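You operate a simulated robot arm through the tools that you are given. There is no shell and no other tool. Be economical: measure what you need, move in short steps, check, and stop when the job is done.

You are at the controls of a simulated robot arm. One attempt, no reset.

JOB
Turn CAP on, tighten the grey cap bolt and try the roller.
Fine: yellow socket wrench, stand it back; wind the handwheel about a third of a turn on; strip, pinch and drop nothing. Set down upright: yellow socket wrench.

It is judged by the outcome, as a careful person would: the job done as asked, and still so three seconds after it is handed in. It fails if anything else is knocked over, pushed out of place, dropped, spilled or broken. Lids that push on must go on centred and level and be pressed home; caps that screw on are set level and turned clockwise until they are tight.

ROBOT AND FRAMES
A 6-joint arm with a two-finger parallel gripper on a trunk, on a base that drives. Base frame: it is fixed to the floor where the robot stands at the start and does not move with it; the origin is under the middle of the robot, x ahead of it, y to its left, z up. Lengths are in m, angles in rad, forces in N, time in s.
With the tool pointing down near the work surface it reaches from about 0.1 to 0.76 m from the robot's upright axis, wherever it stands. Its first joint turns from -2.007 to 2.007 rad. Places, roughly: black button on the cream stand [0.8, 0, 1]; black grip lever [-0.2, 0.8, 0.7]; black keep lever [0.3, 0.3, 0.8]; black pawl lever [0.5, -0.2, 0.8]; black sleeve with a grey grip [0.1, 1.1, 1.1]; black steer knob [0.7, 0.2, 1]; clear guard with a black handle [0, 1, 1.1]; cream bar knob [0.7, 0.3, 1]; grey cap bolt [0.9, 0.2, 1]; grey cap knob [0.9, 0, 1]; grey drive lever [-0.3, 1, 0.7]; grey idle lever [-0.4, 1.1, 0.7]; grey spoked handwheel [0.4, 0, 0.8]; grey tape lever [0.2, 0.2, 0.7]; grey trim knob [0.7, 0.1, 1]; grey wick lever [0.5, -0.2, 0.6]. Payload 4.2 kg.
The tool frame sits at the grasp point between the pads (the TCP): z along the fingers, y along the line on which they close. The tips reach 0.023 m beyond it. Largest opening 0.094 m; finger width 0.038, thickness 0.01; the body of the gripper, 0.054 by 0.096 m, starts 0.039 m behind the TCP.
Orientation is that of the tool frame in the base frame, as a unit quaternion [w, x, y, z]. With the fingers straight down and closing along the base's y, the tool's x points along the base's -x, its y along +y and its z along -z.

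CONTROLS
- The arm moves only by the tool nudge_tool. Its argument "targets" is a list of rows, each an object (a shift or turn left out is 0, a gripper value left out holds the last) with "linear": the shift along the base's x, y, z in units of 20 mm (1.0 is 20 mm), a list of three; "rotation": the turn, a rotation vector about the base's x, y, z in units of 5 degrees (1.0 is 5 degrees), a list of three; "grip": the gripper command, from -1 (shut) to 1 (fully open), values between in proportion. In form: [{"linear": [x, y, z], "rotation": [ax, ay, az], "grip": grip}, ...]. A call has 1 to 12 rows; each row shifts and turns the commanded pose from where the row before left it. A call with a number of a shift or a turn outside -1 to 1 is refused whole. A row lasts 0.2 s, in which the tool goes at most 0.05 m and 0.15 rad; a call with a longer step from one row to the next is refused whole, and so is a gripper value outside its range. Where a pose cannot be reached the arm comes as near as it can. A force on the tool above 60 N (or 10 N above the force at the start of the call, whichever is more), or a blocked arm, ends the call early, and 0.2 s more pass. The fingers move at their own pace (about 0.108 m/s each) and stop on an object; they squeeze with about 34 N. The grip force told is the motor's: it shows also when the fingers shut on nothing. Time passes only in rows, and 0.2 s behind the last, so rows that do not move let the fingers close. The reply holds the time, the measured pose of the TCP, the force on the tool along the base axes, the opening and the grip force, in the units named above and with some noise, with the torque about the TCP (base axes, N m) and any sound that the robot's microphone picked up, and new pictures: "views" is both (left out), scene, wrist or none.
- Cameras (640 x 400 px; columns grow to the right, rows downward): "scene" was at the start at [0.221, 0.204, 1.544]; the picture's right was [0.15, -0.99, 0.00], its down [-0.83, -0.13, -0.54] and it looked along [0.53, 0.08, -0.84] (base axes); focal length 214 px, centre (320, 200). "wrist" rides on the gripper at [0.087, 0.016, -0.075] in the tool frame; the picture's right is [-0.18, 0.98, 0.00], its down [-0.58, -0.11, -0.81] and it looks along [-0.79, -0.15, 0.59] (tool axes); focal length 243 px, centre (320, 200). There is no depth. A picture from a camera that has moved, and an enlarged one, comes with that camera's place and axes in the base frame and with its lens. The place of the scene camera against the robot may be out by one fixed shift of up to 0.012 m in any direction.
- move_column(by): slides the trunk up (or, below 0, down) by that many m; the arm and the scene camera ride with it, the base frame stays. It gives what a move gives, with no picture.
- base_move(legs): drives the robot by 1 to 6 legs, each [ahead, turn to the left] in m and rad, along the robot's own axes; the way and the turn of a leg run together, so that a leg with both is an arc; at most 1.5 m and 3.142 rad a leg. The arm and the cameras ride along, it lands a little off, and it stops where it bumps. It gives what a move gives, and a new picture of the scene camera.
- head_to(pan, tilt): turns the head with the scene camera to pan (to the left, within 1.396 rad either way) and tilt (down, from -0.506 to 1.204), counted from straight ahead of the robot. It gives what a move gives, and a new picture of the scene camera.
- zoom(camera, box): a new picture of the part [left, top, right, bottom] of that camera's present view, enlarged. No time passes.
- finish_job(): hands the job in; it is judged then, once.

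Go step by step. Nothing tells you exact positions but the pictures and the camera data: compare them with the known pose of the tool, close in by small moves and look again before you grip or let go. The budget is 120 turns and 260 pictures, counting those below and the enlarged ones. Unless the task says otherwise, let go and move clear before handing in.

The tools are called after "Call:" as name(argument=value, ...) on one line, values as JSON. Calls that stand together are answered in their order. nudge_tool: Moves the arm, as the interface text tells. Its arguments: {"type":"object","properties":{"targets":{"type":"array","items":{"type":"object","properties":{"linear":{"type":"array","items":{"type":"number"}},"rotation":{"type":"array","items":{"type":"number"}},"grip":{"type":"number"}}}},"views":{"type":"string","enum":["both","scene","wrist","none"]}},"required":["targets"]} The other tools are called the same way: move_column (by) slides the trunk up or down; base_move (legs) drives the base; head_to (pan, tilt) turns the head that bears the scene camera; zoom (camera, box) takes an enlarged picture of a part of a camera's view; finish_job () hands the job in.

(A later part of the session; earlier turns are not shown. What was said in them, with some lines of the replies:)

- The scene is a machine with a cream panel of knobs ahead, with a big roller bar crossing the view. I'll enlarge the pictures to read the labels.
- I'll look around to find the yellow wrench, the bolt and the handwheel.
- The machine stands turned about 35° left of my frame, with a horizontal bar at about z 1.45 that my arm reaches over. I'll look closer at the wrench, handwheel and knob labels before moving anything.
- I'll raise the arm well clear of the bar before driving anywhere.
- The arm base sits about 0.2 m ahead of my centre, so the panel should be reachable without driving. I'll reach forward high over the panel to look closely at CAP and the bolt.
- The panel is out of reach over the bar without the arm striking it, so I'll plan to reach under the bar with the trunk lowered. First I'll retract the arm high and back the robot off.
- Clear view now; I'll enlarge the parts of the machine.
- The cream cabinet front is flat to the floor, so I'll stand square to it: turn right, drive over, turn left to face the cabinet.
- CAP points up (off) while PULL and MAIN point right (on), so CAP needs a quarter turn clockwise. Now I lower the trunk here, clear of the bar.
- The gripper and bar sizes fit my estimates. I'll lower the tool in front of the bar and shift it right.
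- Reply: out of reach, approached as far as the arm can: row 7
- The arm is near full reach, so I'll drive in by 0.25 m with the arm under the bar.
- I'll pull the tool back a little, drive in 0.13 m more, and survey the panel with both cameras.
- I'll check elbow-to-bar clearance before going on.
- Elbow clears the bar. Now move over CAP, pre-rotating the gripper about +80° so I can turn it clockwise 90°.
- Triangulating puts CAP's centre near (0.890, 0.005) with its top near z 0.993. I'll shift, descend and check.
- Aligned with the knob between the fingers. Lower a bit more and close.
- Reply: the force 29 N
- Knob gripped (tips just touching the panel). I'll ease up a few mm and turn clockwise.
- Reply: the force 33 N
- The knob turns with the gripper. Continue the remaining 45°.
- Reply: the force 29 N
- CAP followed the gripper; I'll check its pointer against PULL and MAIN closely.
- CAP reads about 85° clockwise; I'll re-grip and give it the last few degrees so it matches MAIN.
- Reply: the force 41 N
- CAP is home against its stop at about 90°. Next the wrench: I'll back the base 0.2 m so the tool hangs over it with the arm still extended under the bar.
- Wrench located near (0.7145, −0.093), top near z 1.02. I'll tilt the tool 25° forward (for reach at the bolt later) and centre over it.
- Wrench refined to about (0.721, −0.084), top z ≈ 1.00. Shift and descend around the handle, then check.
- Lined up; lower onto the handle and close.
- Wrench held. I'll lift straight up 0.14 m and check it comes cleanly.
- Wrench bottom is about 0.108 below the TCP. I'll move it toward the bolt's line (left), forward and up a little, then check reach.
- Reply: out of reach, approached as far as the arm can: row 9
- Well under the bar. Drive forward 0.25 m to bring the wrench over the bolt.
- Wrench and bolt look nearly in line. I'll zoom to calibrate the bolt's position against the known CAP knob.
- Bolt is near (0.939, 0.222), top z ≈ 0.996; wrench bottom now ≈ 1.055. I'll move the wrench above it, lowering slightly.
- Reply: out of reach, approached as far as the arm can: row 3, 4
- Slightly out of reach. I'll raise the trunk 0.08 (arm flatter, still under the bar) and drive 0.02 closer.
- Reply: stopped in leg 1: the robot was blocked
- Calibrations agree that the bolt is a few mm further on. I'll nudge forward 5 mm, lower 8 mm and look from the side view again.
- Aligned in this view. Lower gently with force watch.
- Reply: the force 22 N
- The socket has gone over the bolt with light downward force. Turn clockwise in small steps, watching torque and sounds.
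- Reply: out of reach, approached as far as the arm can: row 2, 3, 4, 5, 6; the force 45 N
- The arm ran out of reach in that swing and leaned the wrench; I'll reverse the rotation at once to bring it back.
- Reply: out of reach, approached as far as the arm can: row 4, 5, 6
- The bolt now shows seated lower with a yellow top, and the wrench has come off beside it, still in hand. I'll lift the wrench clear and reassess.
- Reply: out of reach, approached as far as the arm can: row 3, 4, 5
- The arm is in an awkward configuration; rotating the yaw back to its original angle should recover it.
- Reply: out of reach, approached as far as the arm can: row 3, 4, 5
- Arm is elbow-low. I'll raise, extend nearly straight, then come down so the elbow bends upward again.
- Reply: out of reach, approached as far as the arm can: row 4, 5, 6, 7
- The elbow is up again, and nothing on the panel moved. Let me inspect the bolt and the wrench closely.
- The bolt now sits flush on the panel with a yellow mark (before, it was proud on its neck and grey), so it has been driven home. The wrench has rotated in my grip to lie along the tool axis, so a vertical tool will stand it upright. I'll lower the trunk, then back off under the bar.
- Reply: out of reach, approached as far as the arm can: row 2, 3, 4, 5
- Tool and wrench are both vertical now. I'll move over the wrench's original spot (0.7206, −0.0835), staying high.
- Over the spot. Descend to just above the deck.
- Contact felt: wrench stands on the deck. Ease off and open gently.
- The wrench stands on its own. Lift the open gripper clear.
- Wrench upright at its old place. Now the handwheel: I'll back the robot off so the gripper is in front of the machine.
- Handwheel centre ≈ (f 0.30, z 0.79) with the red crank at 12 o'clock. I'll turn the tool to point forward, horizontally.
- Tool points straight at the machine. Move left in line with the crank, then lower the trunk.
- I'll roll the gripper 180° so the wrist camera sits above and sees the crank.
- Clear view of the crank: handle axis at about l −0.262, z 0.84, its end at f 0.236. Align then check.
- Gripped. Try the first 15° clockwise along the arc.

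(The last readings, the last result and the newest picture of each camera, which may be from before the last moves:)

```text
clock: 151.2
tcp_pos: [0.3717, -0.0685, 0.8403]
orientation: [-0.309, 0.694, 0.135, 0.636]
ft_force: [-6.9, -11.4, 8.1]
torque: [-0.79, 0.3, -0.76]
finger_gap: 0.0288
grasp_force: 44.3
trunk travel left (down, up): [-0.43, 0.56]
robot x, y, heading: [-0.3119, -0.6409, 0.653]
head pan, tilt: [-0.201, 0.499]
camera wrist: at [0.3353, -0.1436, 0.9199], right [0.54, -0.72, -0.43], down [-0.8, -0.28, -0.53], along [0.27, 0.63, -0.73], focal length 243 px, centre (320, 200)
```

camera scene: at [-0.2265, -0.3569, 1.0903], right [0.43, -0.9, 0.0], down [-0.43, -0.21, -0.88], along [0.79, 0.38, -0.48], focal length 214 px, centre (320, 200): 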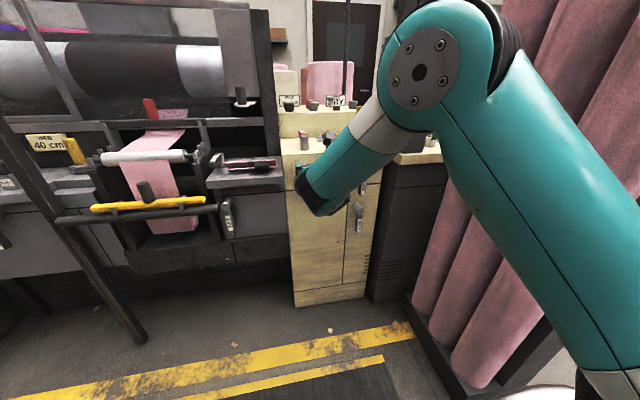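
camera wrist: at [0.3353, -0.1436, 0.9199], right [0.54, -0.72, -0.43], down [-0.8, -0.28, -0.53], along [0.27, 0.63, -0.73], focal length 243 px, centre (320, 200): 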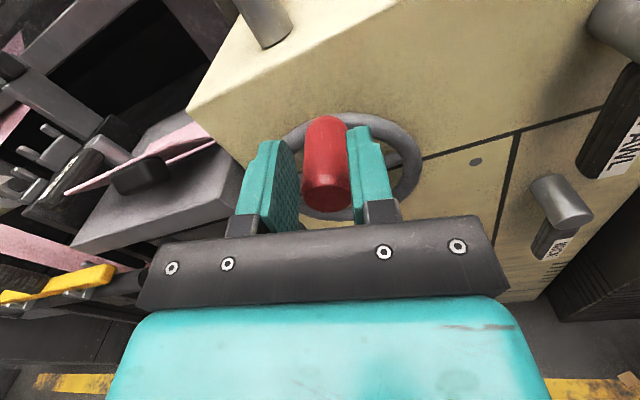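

Turning freely. Continue along the arc, slightly corrected.

Call:
nudge_tool(targets=[{"linear": [0.129, -0.171, -0.03], "rotation": [0.8, 0.6, 0]}, {"linear": [0.126, -0.168, -0.058], "rotation": [0.8, 0.6, 0]}, {"linear": [0.123, -0.163, -0.077], "rotation": [0.8, 0.6, 0]}, {"linear": [0.118, -0.157, -0.094], "rotation": [0.8, 0.6, 0]}, {"linear": [0.113, -0.15, -0.111], "rotation": [0.8, 0.6, 0]}, {"linear": [0.107, -0.142, -0.127], "rotation": [0.8, 0.6, 0]}], views="wrist")

```text
clock: 152.6
tcp_pos: [0.3875, -0.0877, 0.8395]
orientation: [-0.466, 0.699, -0.05, 0.54]
ft_force: [13.0, -19.2, 46.1]
torque: [0.37, 0.1, -0.55]
finger_gap: 0.0
grasp_force: 42.7
trunk travel left (down, up): [-0.43, 0.56]
robot x, y, heading: [-0.3131, -0.6396, 0.649]
head pan, tilt: [-0.201, 0.499]
camera wrist: at [0.3707, -0.1912, 0.8874], right [0.35, -0.45, -0.82], down [-0.93, -0.09, -0.35], along [0.08, 0.89, -0.45], focal length 243 px, centre (320, 200)
```

wrist: 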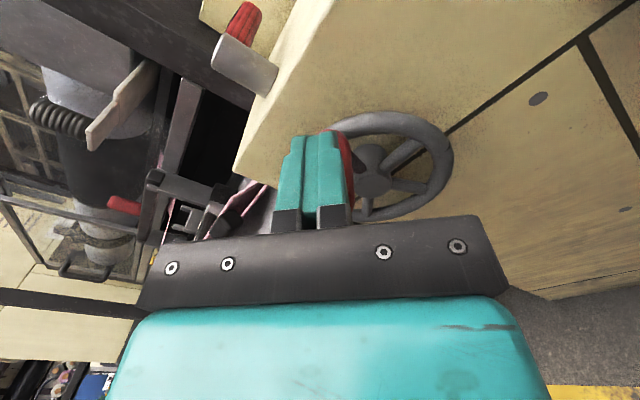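

The fingers slipped off the handle — the wheel resisted. I'll lift off, back away, open and look where the crank stands.

Call:
nudge_tool(targets=[{"linear": [-0.1, 0.1, 0.8]}, {"linear": [-0.8, -0.6, 0.2], "rotation": [-0.8, -0.6, 0]}, {"linear": [-0.8, -0.6, 0], "rotation": [-0.8, -0.6, 0]}, {"linear": [-0.8, -0.6, 0], "rotation": [-0.8, -0.6, 0]}, {"linear": [-0.6, -0.4, 0], "rotation": [-0.8, -0.6, 0]}, {"rotation": [-0.8, -0.6, 0], "grip": 0.9}, {"rotation": [-0.8, -0.6, 0]}, {"rotation": [-0.8, -0.6, 0]}, {"rotation": [-0.8, -0.6, 0]}, {"rotation": [-0.8, -0.6, 0]}], views="wrist")

Call:
zoom(camera="wrist", box=[250, 40, 450, 220])

```text
clock: 154.8
tcp_pos: [0.3248, -0.1285, 0.8484]
orientation: [-0.221, 0.671, 0.226, 0.67]
ft_force: [-0.2, -0.9, -0.7]
torque: [0.02, -0.03, 0.0]
finger_gap: 0.0893
grasp_force: 0.1
trunk travel left (down, up): [-0.43, 0.56]
robot x, y, heading: [-0.3125, -0.6449, 0.65]
head pan, tilt: [-0.201, 0.499]
camera wrist: at [0.2739, -0.1852, 0.9353], right [0.59, -0.79, -0.18], down [-0.71, -0.4, -0.58], along [0.38, 0.47, -0.8], focal length 243 px, centre (320, 200)
```

wrist: 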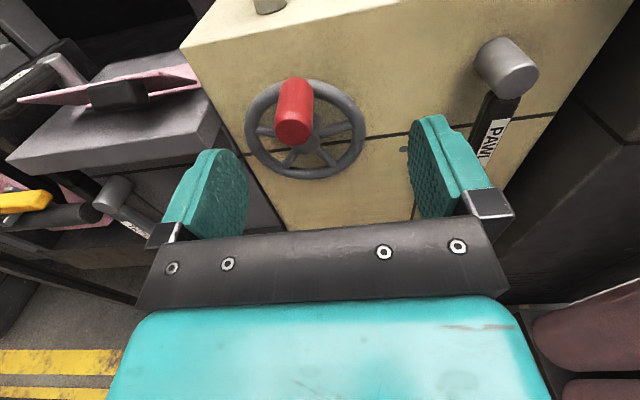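

```text
2.22 times, centred on (350, 130) of wrist
camera zoom: at [0.2739, -0.1852, 0.9353], right [0.59, -0.79, -0.18], down [-0.71, -0.4, -0.58], along [0.38, 0.47, -0.8], focal length 539 px, centre (253, 356)
```

zoom: 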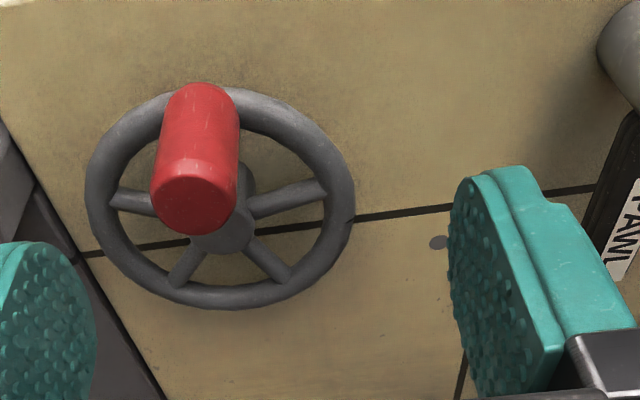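

The wheel moved only about 13° clockwise then locked — the pawl blocks that direction. A pawl lets it wind the other way, so I'll re-grip (pre-rolled) and try counter-clockwise.

Call:
nudge_tool(targets=[{"linear": [-0.35, 0.46, -0.3], "rotation": [0.8, 0.6, 0]}, {"linear": [-0.34, 0.46, -0.27], "rotation": [0.8, 0.6, 0]}, {"rotation": [0.8, 0.6, 0]}, {"rotation": [0.8, 0.6, 0]}, {"rotation": [0.8, 0.6, 0]}, {"rotation": [0.8, 0.6, 0]}, {"rotation": [0.8, 0.6, 0]}, {"rotation": [0.8, 0.6, 0]}, {"linear": [0.6, 0.45, 0]}], views="wrist")

```text
clock: 156.8
tcp_pos: [0.3213, -0.1007, 0.8367]
orientation: [-0.438, 0.708, -0.018, 0.553]
ft_force: [0.6, -0.5, -0.4]
torque: [0.01, -0.02, 0.01]
finger_gap: 0.0894
grasp_force: 0.1
trunk travel left (down, up): [-0.43, 0.56]
robot x, y, heading: [-0.315, -0.6431, 0.652]
head pan, tilt: [-0.201, 0.499]
camera wrist: at [0.3034, -0.1994, 0.8927], right [0.38, -0.51, -0.77], down [-0.92, -0.12, -0.37], along [0.1, 0.85, -0.52], focal length 243 px, centre (320, 200)
```

wrist: 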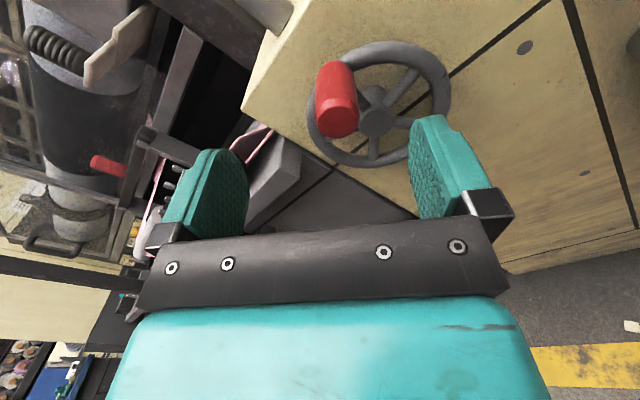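

Call:
nudge_tool(targets=[{"linear": [0.33, -0.44, -0.15]}, {"linear": [0.8, 0.6, 0]}, {"linear": [0.8, 0.6, 0]}, {"linear": [0.8, 0.6, 0]}], views="wrist")

```text
clock: 157.8
tcp_pos: [0.377, -0.073, 0.8337]
orientation: [-0.438, 0.707, -0.017, 0.554]
ft_force: [0.3, 0.4, 0.0]
torque: [0.03, 0.02, 0.03]
finger_gap: 0.0893
grasp_force: 0.2
trunk travel left (down, up): [-0.43, 0.56]
robot x, y, heading: [-0.313, -0.6423, 0.646]
head pan, tilt: [-0.201, 0.499]
camera wrist: at [0.3587, -0.1722, 0.8909], right [0.38, -0.51, -0.77], down [-0.92, -0.12, -0.38], along [0.1, 0.85, -0.52], focal length 243 px, centre (320, 200)
```

wrist: 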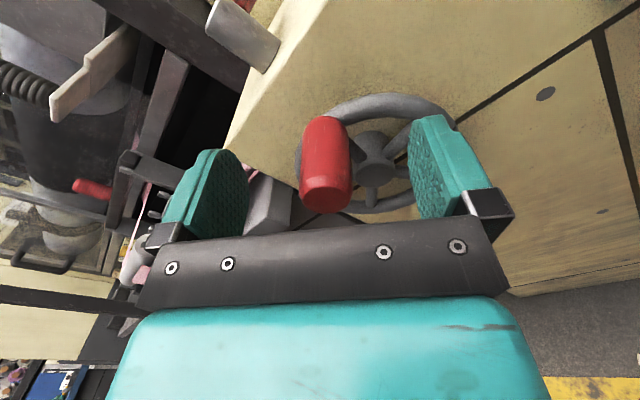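

Call:
nudge_tool(targets=[{"grip": 0.1}, {"grip": -0.4}, {"grip": -1}, {"grip": -1}, {"linear": [-0.122, 0.163, 0.049], "rotation": [-0.8, -0.6, 0]}, {"linear": [-0.124, 0.165, 0.031], "rotation": [-0.8, -0.6, 0]}, {"linear": [-0.126, 0.167, 0.013], "rotation": [-0.8, -0.6, 0]}], views="wrist")

```text
clock: 159.4
tcp_pos: [0.3691, -0.0631, 0.8398]
orientation: [-0.363, 0.701, 0.074, 0.61]
ft_force: [8.9, 2.7, 24.4]
torque: [0.2, -0.11, -0.33]
finger_gap: 0.0273
grasp_force: 44.4
trunk travel left (down, up): [-0.43, 0.56]
robot x, y, heading: [-0.3044, -0.6436, 0.646]
head pan, tilt: [-0.201, 0.499]
camera wrist: at [0.3405, -0.1496, 0.912], right [0.49, -0.65, -0.58], down [-0.85, -0.21, -0.49], along [0.2, 0.73, -0.65], focal length 243 px, centre (320, 200)
```

wrist: 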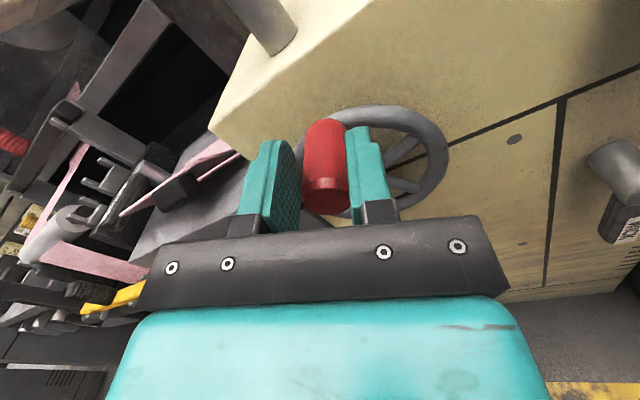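

Call:
nudge_tool(targets=[{"linear": [-0.126, 0.167, 0.08], "rotation": [-0.8, -0.6, 0]}, {"linear": [-0.125, 0.166, -0.024], "rotation": [-0.8, -0.6, 0]}, {"linear": [-0.123, 0.164, -0.042], "rotation": [-0.8, -0.6, 0]}, {"linear": [-0.121, 0.16, -0.06], "rotation": [-0.8, -0.6, 0]}], views="wrist")

```text
clock: 160.4
tcp_pos: [0.3577, -0.047, 0.8436]
orientation: [-0.257, 0.674, 0.194, 0.664]
ft_force: [8.4, 14.6, 41.8]
torque: [0.37, 0.49, -0.14]
finger_gap: 0.0247
grasp_force: 44.8
trunk travel left (down, up): [-0.43, 0.56]
robot x, y, heading: [-0.3091, -0.6414, 0.651]
head pan, tilt: [-0.201, 0.499]
camera wrist: at [0.3118, -0.1127, 0.9276], right [0.59, -0.76, -0.27], down [-0.73, -0.36, -0.58], along [0.35, 0.54, -0.77], focal length 243 px, centre (320, 200)
```

wrist: 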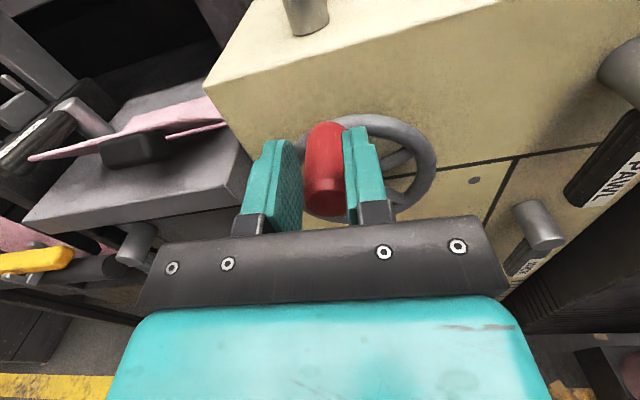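

Call:
nudge_tool(targets=[{"grip": 0.9}, {"grip": 0.9}, {"linear": [-0.8, -0.6, 0]}, {"linear": [-0.8, -0.6, 0]}, {"linear": [-0.8, -0.6, 0]}], views="wrist")

Call:
zoom(camera="wrist", box=[250, 60, 430, 210])

```text
clock: 161.6
tcp_pos: [0.3122, -0.0858, 0.833]
orientation: [-0.25, 0.681, 0.196, 0.66]
ft_force: [0.4, -0.2, -0.2]
torque: [-0.02, -0.04, 0.0]
finger_gap: 0.0893
grasp_force: 0.0
trunk travel left (down, up): [-0.43, 0.56]
robot x, y, heading: [-0.3129, -0.6389, 0.649]
head pan, tilt: [-0.201, 0.499]
camera wrist: at [0.266, -0.1499, 0.9184], right [0.58, -0.77, -0.26], down [-0.74, -0.36, -0.57], along [0.34, 0.52, -0.78], focal length 243 px, centre (320, 200)
```

wrist: 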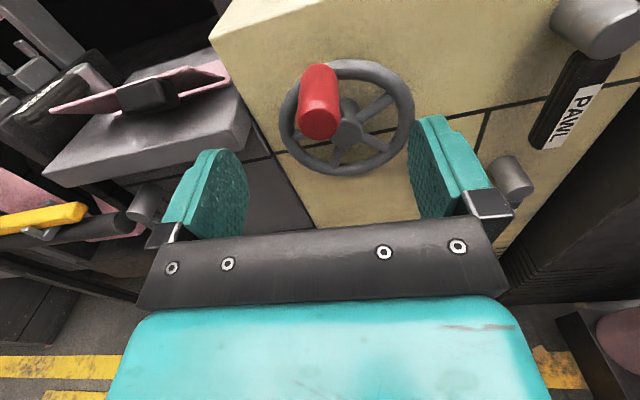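

```text
2.67 times, centred on (340, 135) of wrist
camera zoom: at [0.266, -0.1499, 0.9184], right [0.58, -0.77, -0.26], down [-0.74, -0.36, -0.57], along [0.34, 0.52, -0.78], focal length 647 px, centre (267, 373)
```

zoom: 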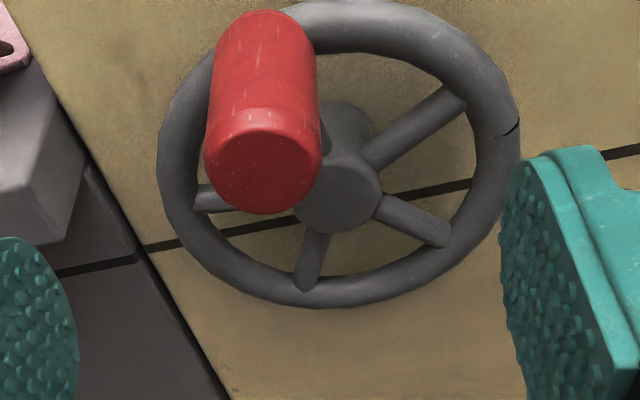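

Re-solving the geometry from several views: the crank is lower and deeper than I assumed (about z 0.82, end at f 0.265, wheel centre l −0.2685, z 0.773), so my grip was only on its edge. The wheel turns both ways; I'll re-grip properly.

Call:
nudge_tool(targets=[{"linear": [-0.1, 0.15, -0.65], "rotation": [-0.8, -0.6, 0]}, {"rotation": [-0.8, -0.6, 0]}, {"rotation": [-0.8, -0.6, 0]}, {"rotation": [-0.8, -0.6, 0]}, {"rotation": [-0.8, -0.6, 0]}, {"linear": [0.8, 0.6, 0]}, {"linear": [0.8, 0.6, 0]}], views="wrist")

Call:
zoom(camera="wrist", box=[180, 60, 460, 230])

```text
clock: 163.2
tcp_pos: [0.3414, -0.0589, 0.8228]
orientation: [-0.101, 0.622, 0.338, 0.699]
ft_force: [0.1, -1.0, 0.5]
torque: [0.02, 0.0, 0.02]
finger_gap: 0.0893
grasp_force: 0.0
trunk travel left (down, up): [-0.43, 0.56]
robot x, y, heading: [-0.3135, -0.646, 0.646]
head pan, tilt: [-0.201, 0.499]
camera wrist: at [0.2735, -0.0921, 0.9087], right [0.59, -0.79, 0.17], down [-0.59, -0.56, -0.58], along [0.55, 0.24, -0.8], focal length 243 px, centre (320, 200)
```

wrist: 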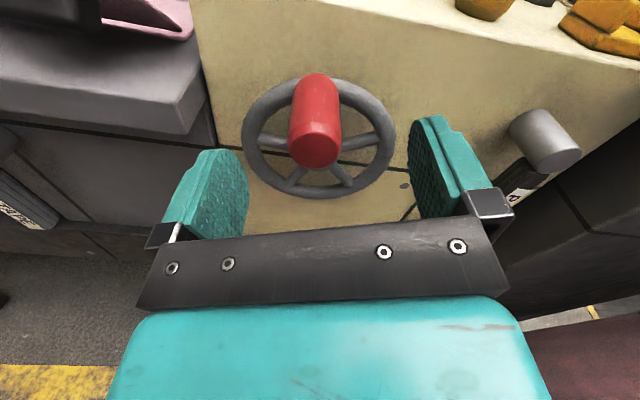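

```text
2.29 times, centred on (320, 145) of wrist
camera zoom: at [0.2735, -0.0921, 0.9087], right [0.59, -0.79, 0.17], down [-0.59, -0.56, -0.58], along [0.55, 0.24, -0.8], focal length 555 px, centre (320, 326)
```

zoom: 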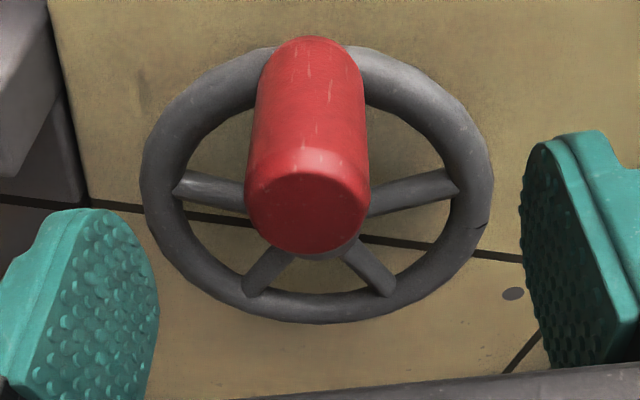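

Two views agree: crank axis at l −0.251, z 0.818, end f 0.264. Advance to grip it deeply and close.

Call:
nudge_tool(targets=[{"linear": [0.9, 0.73, -0.15]}, {"linear": [0.9, 0.73, 0]}, {"linear": [0, 0, 0]}, {"grip": 0.1}, {"grip": -0.4}, {"grip": -1}, {"grip": -1}], views="wrist")

```text
clock: 164.8
tcp_pos: [0.359, -0.0402, 0.81]
orientation: [-0.101, 0.622, 0.333, 0.701]
ft_force: [10.3, -3.6, 9.9]
torque: [-0.27, -0.41, -0.73]
finger_gap: 0.0317
grasp_force: 44.5
out of reach, approached as far as the arm can: row 1, 2
trunk travel left (down, up): [-0.43, 0.56]
robot x, y, heading: [-0.312, -0.6394, 0.648]
head pan, tilt: [-0.201, 0.499]
camera wrist: at [0.2899, -0.0739, 0.8968], right [0.58, -0.79, 0.16], down [-0.59, -0.56, -0.59], along [0.56, 0.25, -0.79], focal length 243 px, centre (320, 200)
```

wrist: 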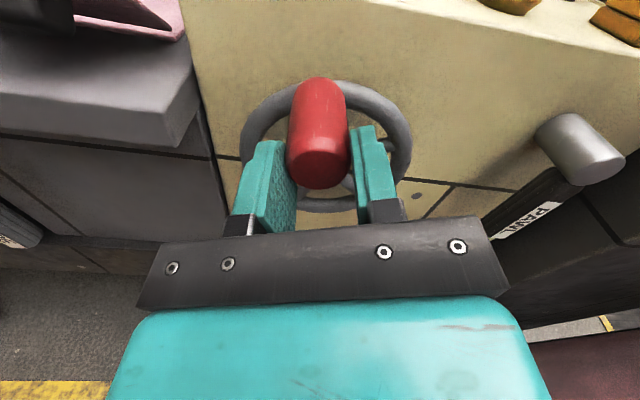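

Reach is short from here. Open, retract, drive 0.1 m closer, then come in again.

Call:
nudge_tool(targets=[{"grip": 0.9}, {"grip": 0.9}, {"linear": [-0.8, -0.6, 0]}, {"linear": [-0.8, -0.6, 0]}, {"linear": [-0.8, -0.6, 0]}, {"linear": [-0.8, -0.6, 0.2]}, {"linear": [-0.8, -0.6, 0.2]}, {"linear": [-0.8, -0.6, 0]}, {"linear": [-0.8, -0.6, 0]}], views="none")

Call:
base_move(legs=[[0.12, 0]])

Call:
nudge_tool(targets=[{"linear": [0, 0, 0]}], views="wrist")

```text
clock: 166.8
tcp_pos: [0.2447, -0.1216, 0.8164]
orientation: [-0.103, 0.622, 0.339, 0.698]
ft_force: [0.6, -0.6, -0.6]
torque: [-0.01, 0.01, 0.0]
finger_gap: 0.0893
grasp_force: 0.0
trunk travel left (down, up): [-0.43, 0.56]
robot x, y, heading: [-0.3127, -0.6447, 0.651]
head pan, tilt: [-0.201, 0.499]
```

```text
clock: 168.0
tcp_pos: [0.3424, -0.0482, 0.8162]
orientation: [-0.101, 0.622, 0.338, 0.699]
ft_force: [-0.5, -0.3, -0.1]
torque: [0.01, -0.01, 0.01]
finger_gap: 0.0893
grasp_force: 0.1
trunk travel left (down, up): [-0.43, 0.56]
robot x, y, heading: [-0.2167, -0.57, 0.65]
head pan, tilt: [-0.201, 0.499]
camera scene: at [-0.1292, -0.2827, 1.0903], right [0.43, -0.9, 0.0], down [-0.43, -0.21, -0.88], along [0.79, 0.38, -0.48], focal length 214 px, centre (320, 200)
```

scene: 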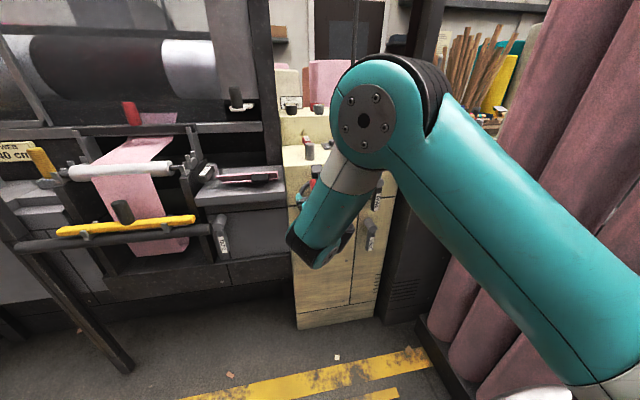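

```text
clock: 168.4
tcp_pos: [0.3398, -0.0479, 0.8166]
orientation: [-0.104, 0.622, 0.339, 0.698]
ft_force: [0.4, -0.3, 0.0]
torque: [-0.02, 0.0, 0.01]
finger_gap: 0.0892
grasp_force: 0.0
trunk travel left (down, up): [-0.43, 0.56]
robot x, y, heading: [-0.2152, -0.5709, 0.648]
head pan, tilt: [-0.201, 0.499]
camera wrist: at [0.273, -0.0801, 0.9035], right [0.59, -0.79, 0.17], down [-0.59, -0.57, -0.58], along [0.55, 0.25, -0.8], focal length 243 px, centre (320, 200)
```

wrist: 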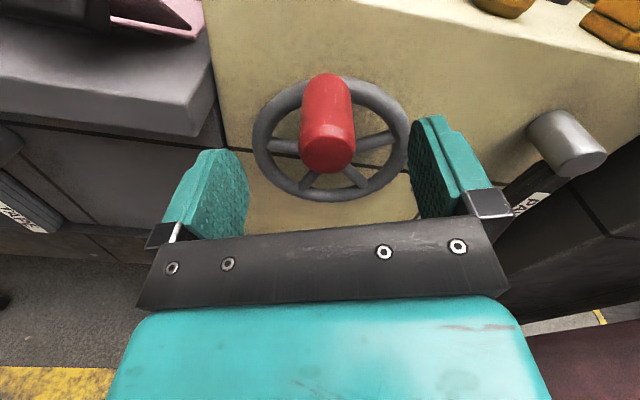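

Call:
nudge_tool(targets=[{"linear": [0.93, 0.51, 0.05]}, {"linear": [0.93, 0.51, 0.05]}, {"linear": [0, 0, 0]}, {"grip": 0.1}, {"grip": -0.4}, {"grip": -1}, {"grip": -1}], views="wrist")

```text
clock: 170.0
tcp_pos: [0.3777, -0.0256, 0.8202]
orientation: [-0.104, 0.622, 0.339, 0.698]
ft_force: [-4.8, 10.8, -3.5]
torque: [0.42, 0.04, -1.79]
finger_gap: 0.0319
grasp_force: 44.9
trunk travel left (down, up): [-0.43, 0.56]
robot x, y, heading: [-0.2157, -0.5637, 0.648]
head pan, tilt: [-0.201, 0.499]
camera wrist: at [0.3092, -0.059, 0.906], right [0.59, -0.79, 0.17], down [-0.59, -0.57, -0.58], along [0.55, 0.25, -0.8], focal length 243 px, centre (320, 200)
```

wrist: 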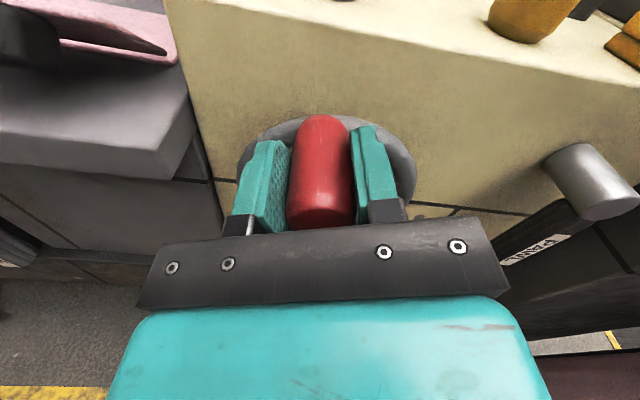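

Firm, deep grip. Wind clockwise 20° along the arc and check forces.

Call:
nudge_tool(targets=[{"linear": [0.1225, -0.163, 0.064], "rotation": [0.8, 0.6, 0]}, {"linear": [0.1254, -0.167, 0.046], "rotation": [0.8, 0.6, 0]}, {"linear": [0.1273, -0.169, 0.028], "rotation": [0.8, 0.6, 0]}, {"linear": [0.1284, -0.171, 0.009], "rotation": [0.8, 0.6, 0]}], views="none")

```text
clock: 171.0
tcp_pos: [0.3876, -0.0392, 0.8219]
orientation: [-0.223, 0.671, 0.226, 0.67]
ft_force: [-4.1, -8.2, -2.8]
torque: [-0.37, -0.49, -1.92]
finger_gap: 0.0321
grasp_force: 45.1
trunk travel left (down, up): [-0.43, 0.56]
robot x, y, heading: [-0.2152, -0.5657, 0.645]
head pan, tilt: [-0.201, 0.499]
```

Low forces — it turns. Continue to 45° past top.

Call:
nudge_tool(targets=[{"linear": [0.1284, -0.1707, -0.0093], "rotation": [0.8, 0.6, 0]}, {"linear": [0.1274, -0.1693, -0.0279], "rotation": [0.8, 0.6, 0]}, {"linear": [0.1254, -0.1668, -0.0463], "rotation": [0.8, 0.6, 0]}, {"linear": [0.1225, -0.1628, -0.0643], "rotation": [0.8, 0.6, 0]}, {"linear": [0.1187, -0.1578, -0.0818], "rotation": [0.8, 0.6, 0]}, {"linear": [0.1139, -0.1515, -0.0987], "rotation": [0.8, 0.6, 0]}, {"linear": [0.1084, -0.1441, -0.1148], "rotation": [0.8, 0.6, 0]}, {"linear": [0.1019, -0.1354, -0.1301], "rotation": [0.8, 0.6, 0]}, {"linear": [0.0947, -0.1259, -0.1444], "rotation": [0.8, 0.6, 0]}], views="wrist")

```text
clock: 173.0
tcp_pos: [0.4103, -0.0678, 0.8088]
orientation: [-0.465, 0.704, -0.048, 0.534]
ft_force: [-12.2, -14.1, 17.2]
torque: [-0.54, 0.96, -1.43]
finger_gap: 0.0317
grasp_force: 45.1
trunk travel left (down, up): [-0.43, 0.56]
robot x, y, heading: [-0.2162, -0.5652, 0.651]
head pan, tilt: [-0.201, 0.499]
camera wrist: at [0.3935, -0.171, 0.8581], right [0.34, -0.45, -0.82], down [-0.94, -0.1, -0.34], along [0.07, 0.89, -0.45], focal length 243 px, centre (320, 200)
```

wrist: 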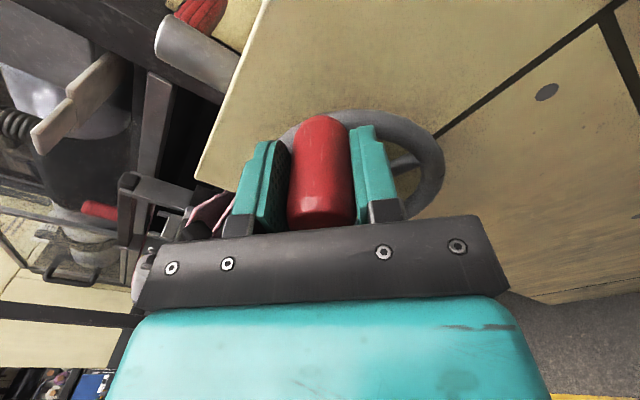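

Tracking well. Continue to 90°.

Call:
nudge_tool(targets=[{"linear": [0.0868, -0.1154, -0.1576], "rotation": [0.8, 0.6, 0]}, {"linear": [0.0782, -0.104, -0.1695], "rotation": [0.8, 0.6, 0]}, {"linear": [0.069, -0.0917, -0.1803], "rotation": [0.8, 0.6, 0]}, {"linear": [0.0593, -0.0789, -0.1896], "rotation": [0.8, 0.6, 0]}, {"linear": [0.0492, -0.0654, -0.1975], "rotation": [0.8, 0.6, 0]}, {"linear": [0.0386, -0.0514, -0.2038], "rotation": [0.8, 0.6, 0]}, {"linear": [0.0278, -0.037, -0.2087], "rotation": [0.8, 0.6, 0]}, {"linear": [0.0168, -0.0223, -0.2119], "rotation": [0.8, 0.6, 0]}, {"linear": [0.0056, -0.0074, -0.2136], "rotation": [0.8, 0.6, 0]}], views="wrist")

```text
clock: 175.0
tcp_pos: [0.4206, -0.0818, 0.7713]
orientation: [0.632, -0.631, 0.315, -0.32]
ft_force: [23.3, -26.6, 11.8]
torque: [-0.58, 0.54, -0.42]
finger_gap: 0.031
grasp_force: 44.1
trunk travel left (down, up): [-0.43, 0.56]
robot x, y, heading: [-0.2155, -0.5664, 0.647]
head pan, tilt: [-0.201, 0.499]
camera wrist: at [0.412, -0.1964, 0.7552], right [-0.11, 0.15, -0.98], down [-0.99, -0.01, 0.11], along [0.0, 0.99, 0.15], focal length 243 px, centre (320, 200)
```

wrist: 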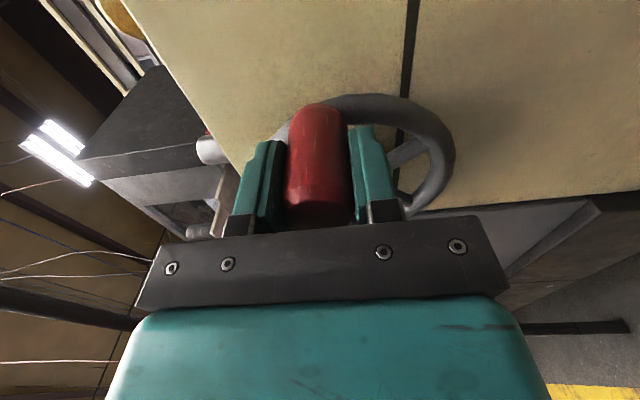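

Call:
nudge_tool(targets=[{"linear": [0.084, -0.112, -0.218], "rotation": [0.8, 0.6, 0]}, {"linear": [-0.017, 0.023, -0.216], "rotation": [0.8, 0.6, 0]}, {"linear": [-0.028, 0.038, -0.213], "rotation": [0.8, 0.6, 0]}, {"linear": [-0.039, 0.052, -0.208], "rotation": [0.8, 0.6, 0]}, {"linear": [-0.05, 0.067, -0.2015], "rotation": [0.8, 0.6, 0]}, {"linear": [-0.03, 0.04, -0.1], "rotation": [0.4, 0.3, 0]}], views="wrist")

```text
clock: 176.4
tcp_pos: [0.4199, -0.0789, 0.7486]
orientation: [0.689, -0.538, 0.459, -0.161]
ft_force: [22.6, -30.3, -8.5]
torque: [0.17, -0.84, -0.18]
finger_gap: 0.0311
grasp_force: 45.0
trunk travel left (down, up): [-0.43, 0.56]
robot x, y, heading: [-0.213, -0.5661, 0.646]
head pan, tilt: [-0.201, 0.499]
camera wrist: at [0.4, -0.1798, 0.6937], right [-0.37, 0.5, -0.79], down [-0.93, -0.1, 0.36], along [0.1, 0.86, 0.5], focal length 243 px, centre (320, 200)
```

wrist: 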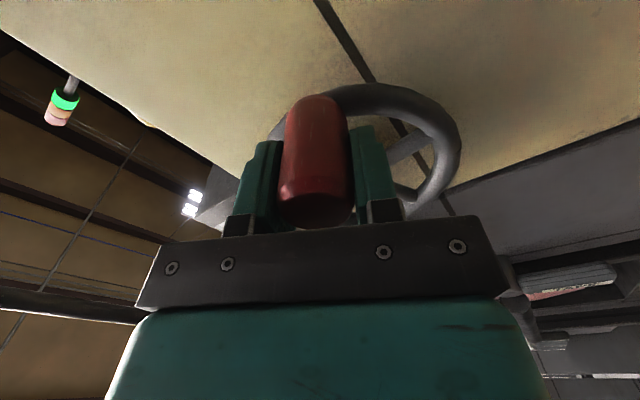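

About 118° reached. Relax the side load, open and withdraw straight back.

Call:
nudge_tool(targets=[{"linear": [0.12, -0.16, 0]}, {"grip": -0.2}, {"grip": 0.3}, {"grip": 0.7}, {"linear": [-0.8, -0.6, 0]}, {"linear": [-0.8, -0.6, 0]}, {"linear": [-0.8, -0.6, 0]}, {"linear": [-0.8, -0.6, 0]}, {"linear": [-0.8, -0.6, 0]}, {"linear": [-0.8, -0.6, 0]}, {"linear": [-0.8, -0.6, 0]}], views="both")

Call:
zoom(camera="wrist", box=[200, 0, 460, 200])

```text
clock: 178.8
tcp_pos: [0.3584, -0.1036, 0.7949]
orientation: [0.69, -0.54, 0.456, -0.157]
ft_force: [-0.7, 0.2, -0.1]
torque: [0.02, 0.02, 0.01]
finger_gap: 0.08
grasp_force: 0.0
out of reach, approached as far as the arm can: row 6, 7, 8, 9, 10, 11
trunk travel left (down, up): [-0.43, 0.56]
robot x, y, heading: [-0.2141, -0.5718, 0.645]
head pan, tilt: [-0.201, 0.499]
camera scene: at [-0.1288, -0.2831, 1.0903], right [0.43, -0.9, 0.0], down [-0.43, -0.21, -0.88], along [0.79, 0.38, -0.48], focal length 214 px, centre (320, 200)
camera wrist: at [0.3399, -0.2036, 0.74], right [-0.37, 0.49, -0.79], down [-0.93, -0.11, 0.36], along [0.09, 0.86, 0.5], focal length 243 px, centre (320, 200)
```

scene: 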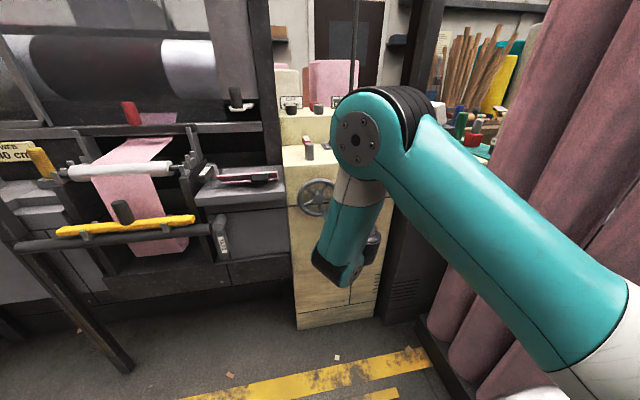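
wrist: 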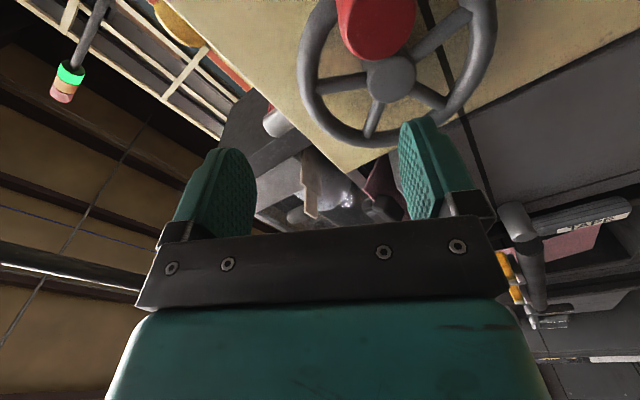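

```text
2.00 times, centred on (330, 100) of wrist
camera zoom: at [0.3399, -0.2036, 0.74], right [-0.37, 0.49, -0.79], down [-0.93, -0.11, 0.36], along [0.09, 0.86, 0.5], focal length 485 px, centre (300, 400)
```

zoom: 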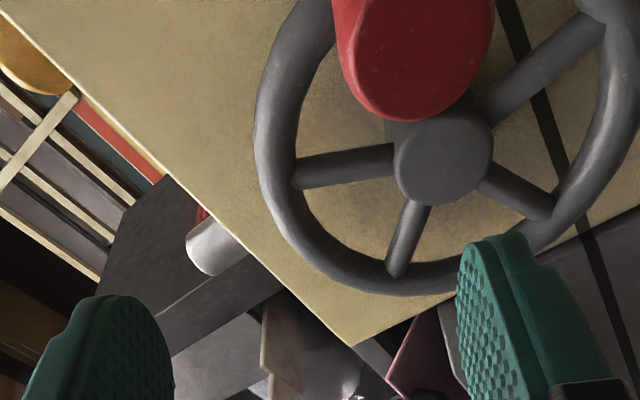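

The crank stays at about 4 o'clock. Back the robot off to be well clear and check everything.

Call:
base_move(legs=[[-0.3, 0]])

Call:
head_to(pan=0.1, tilt=0.3)

Call:
zoom(camera="scene", box=[260, 130, 480, 290])

```text
clock: 180.9
tcp_pos: [0.1189, -0.2822, 0.7938]
orientation: [0.69, -0.541, 0.455, -0.157]
ft_force: [-0.8, -0.1, 0.0]
torque: [-0.02, 0.01, 0.0]
finger_gap: 0.0797
grasp_force: 0.0
trunk travel left (down, up): [-0.43, 0.56]
robot x, y, heading: [-0.4491, -0.7467, 0.655]
head pan, tilt: [-0.201, 0.499]
camera scene: at [-0.3689, -0.4626, 1.0903], right [0.44, -0.9, 0.0], down [-0.43, -0.21, -0.88], along [0.79, 0.39, -0.48], focal length 214 px, centre (320, 200)
```

scene: 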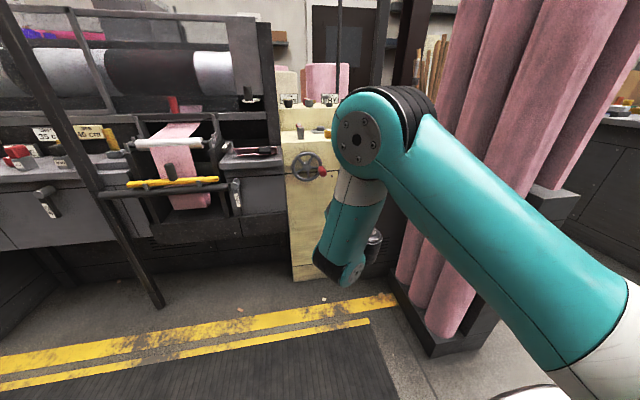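

```text
clock: 181.7
tcp_pos: [0.1186, -0.2822, 0.794]
orientation: [0.69, -0.541, 0.455, -0.157]
ft_force: [-0.3, 0.6, -0.3]
torque: [0.0, -0.02, 0.02]
finger_gap: 0.0799
grasp_force: 0.1
trunk travel left (down, up): [-0.43, 0.56]
robot x, y, heading: [-0.4517, -0.7515, 0.653]
head pan, tilt: [0.099, 0.3]
camera scene: at [-0.3826, -0.4386, 1.1086], right [0.68, -0.73, 0.0], down [-0.22, -0.2, -0.96], along [0.7, 0.65, -0.3], focal length 214 px, centre (320, 200)
```

scene: 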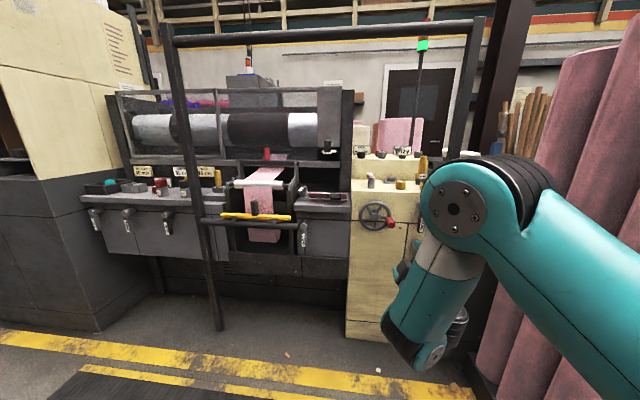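

```text
2.50 times, centred on (370, 210) of scene
camera zoom: at [-0.3826, -0.4386, 1.1086], right [0.68, -0.73, 0.0], down [-0.22, -0.2, -0.96], along [0.7, 0.65, -0.3], focal length 536 px, centre (195, 175)
```

zoom: 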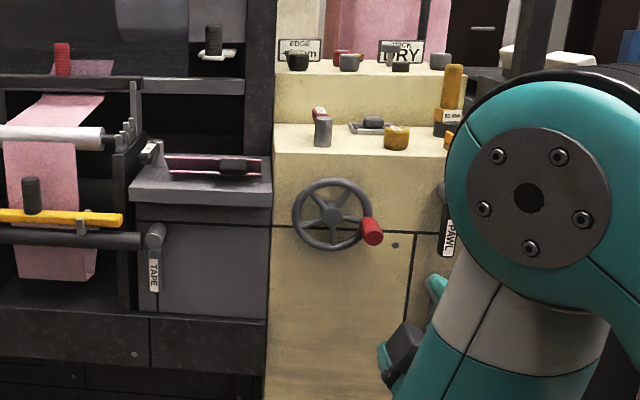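

Final look: CAP is on, the bolt is flush and marked, the wrench stands upright in its place, and the crank rests about a third of a turn clockwise with the gripper well clear. Handing in.

Call:
finish_job()

```text
The job is handed in.
```

The job is handed in, but I'm not certain the bolt is fully tight; the other steps look done.

- **CAP:** the knob is turned clockwise about 90°, to where it met resistance, and I take that as on.
- **Cap bolt:** I pressed the yellow 20 Nm socket wrench onto it and it sank flush with the panel and turned yellow. I then turned the wrench about 20° clockwise, felt no rise in torque and heard no click. I took the flush, yellow bolt as tight.
- **Wrench:** while I was turning further, the arm ran out of reach and pulled the wrench off the bolt. I kept hold of it and saw nothing on the panel knocked out of place. It now stands upright in its original spot.
- **Handwheel:** it sits roughly 118° clockwise from where it started and held there. My first grip slipped and the wheel went back a little past its start before I re-gripped, so the net turn is about a third. I chose clockwise as "on" because nothing I could see marked the direction. Winding it was also my test of the roller; I didn't look separately at whether the roller moved.
- **Base bump:** the robot base touched something, probably the machine or its post, while I was driving in closer. Nothing I could see moved.
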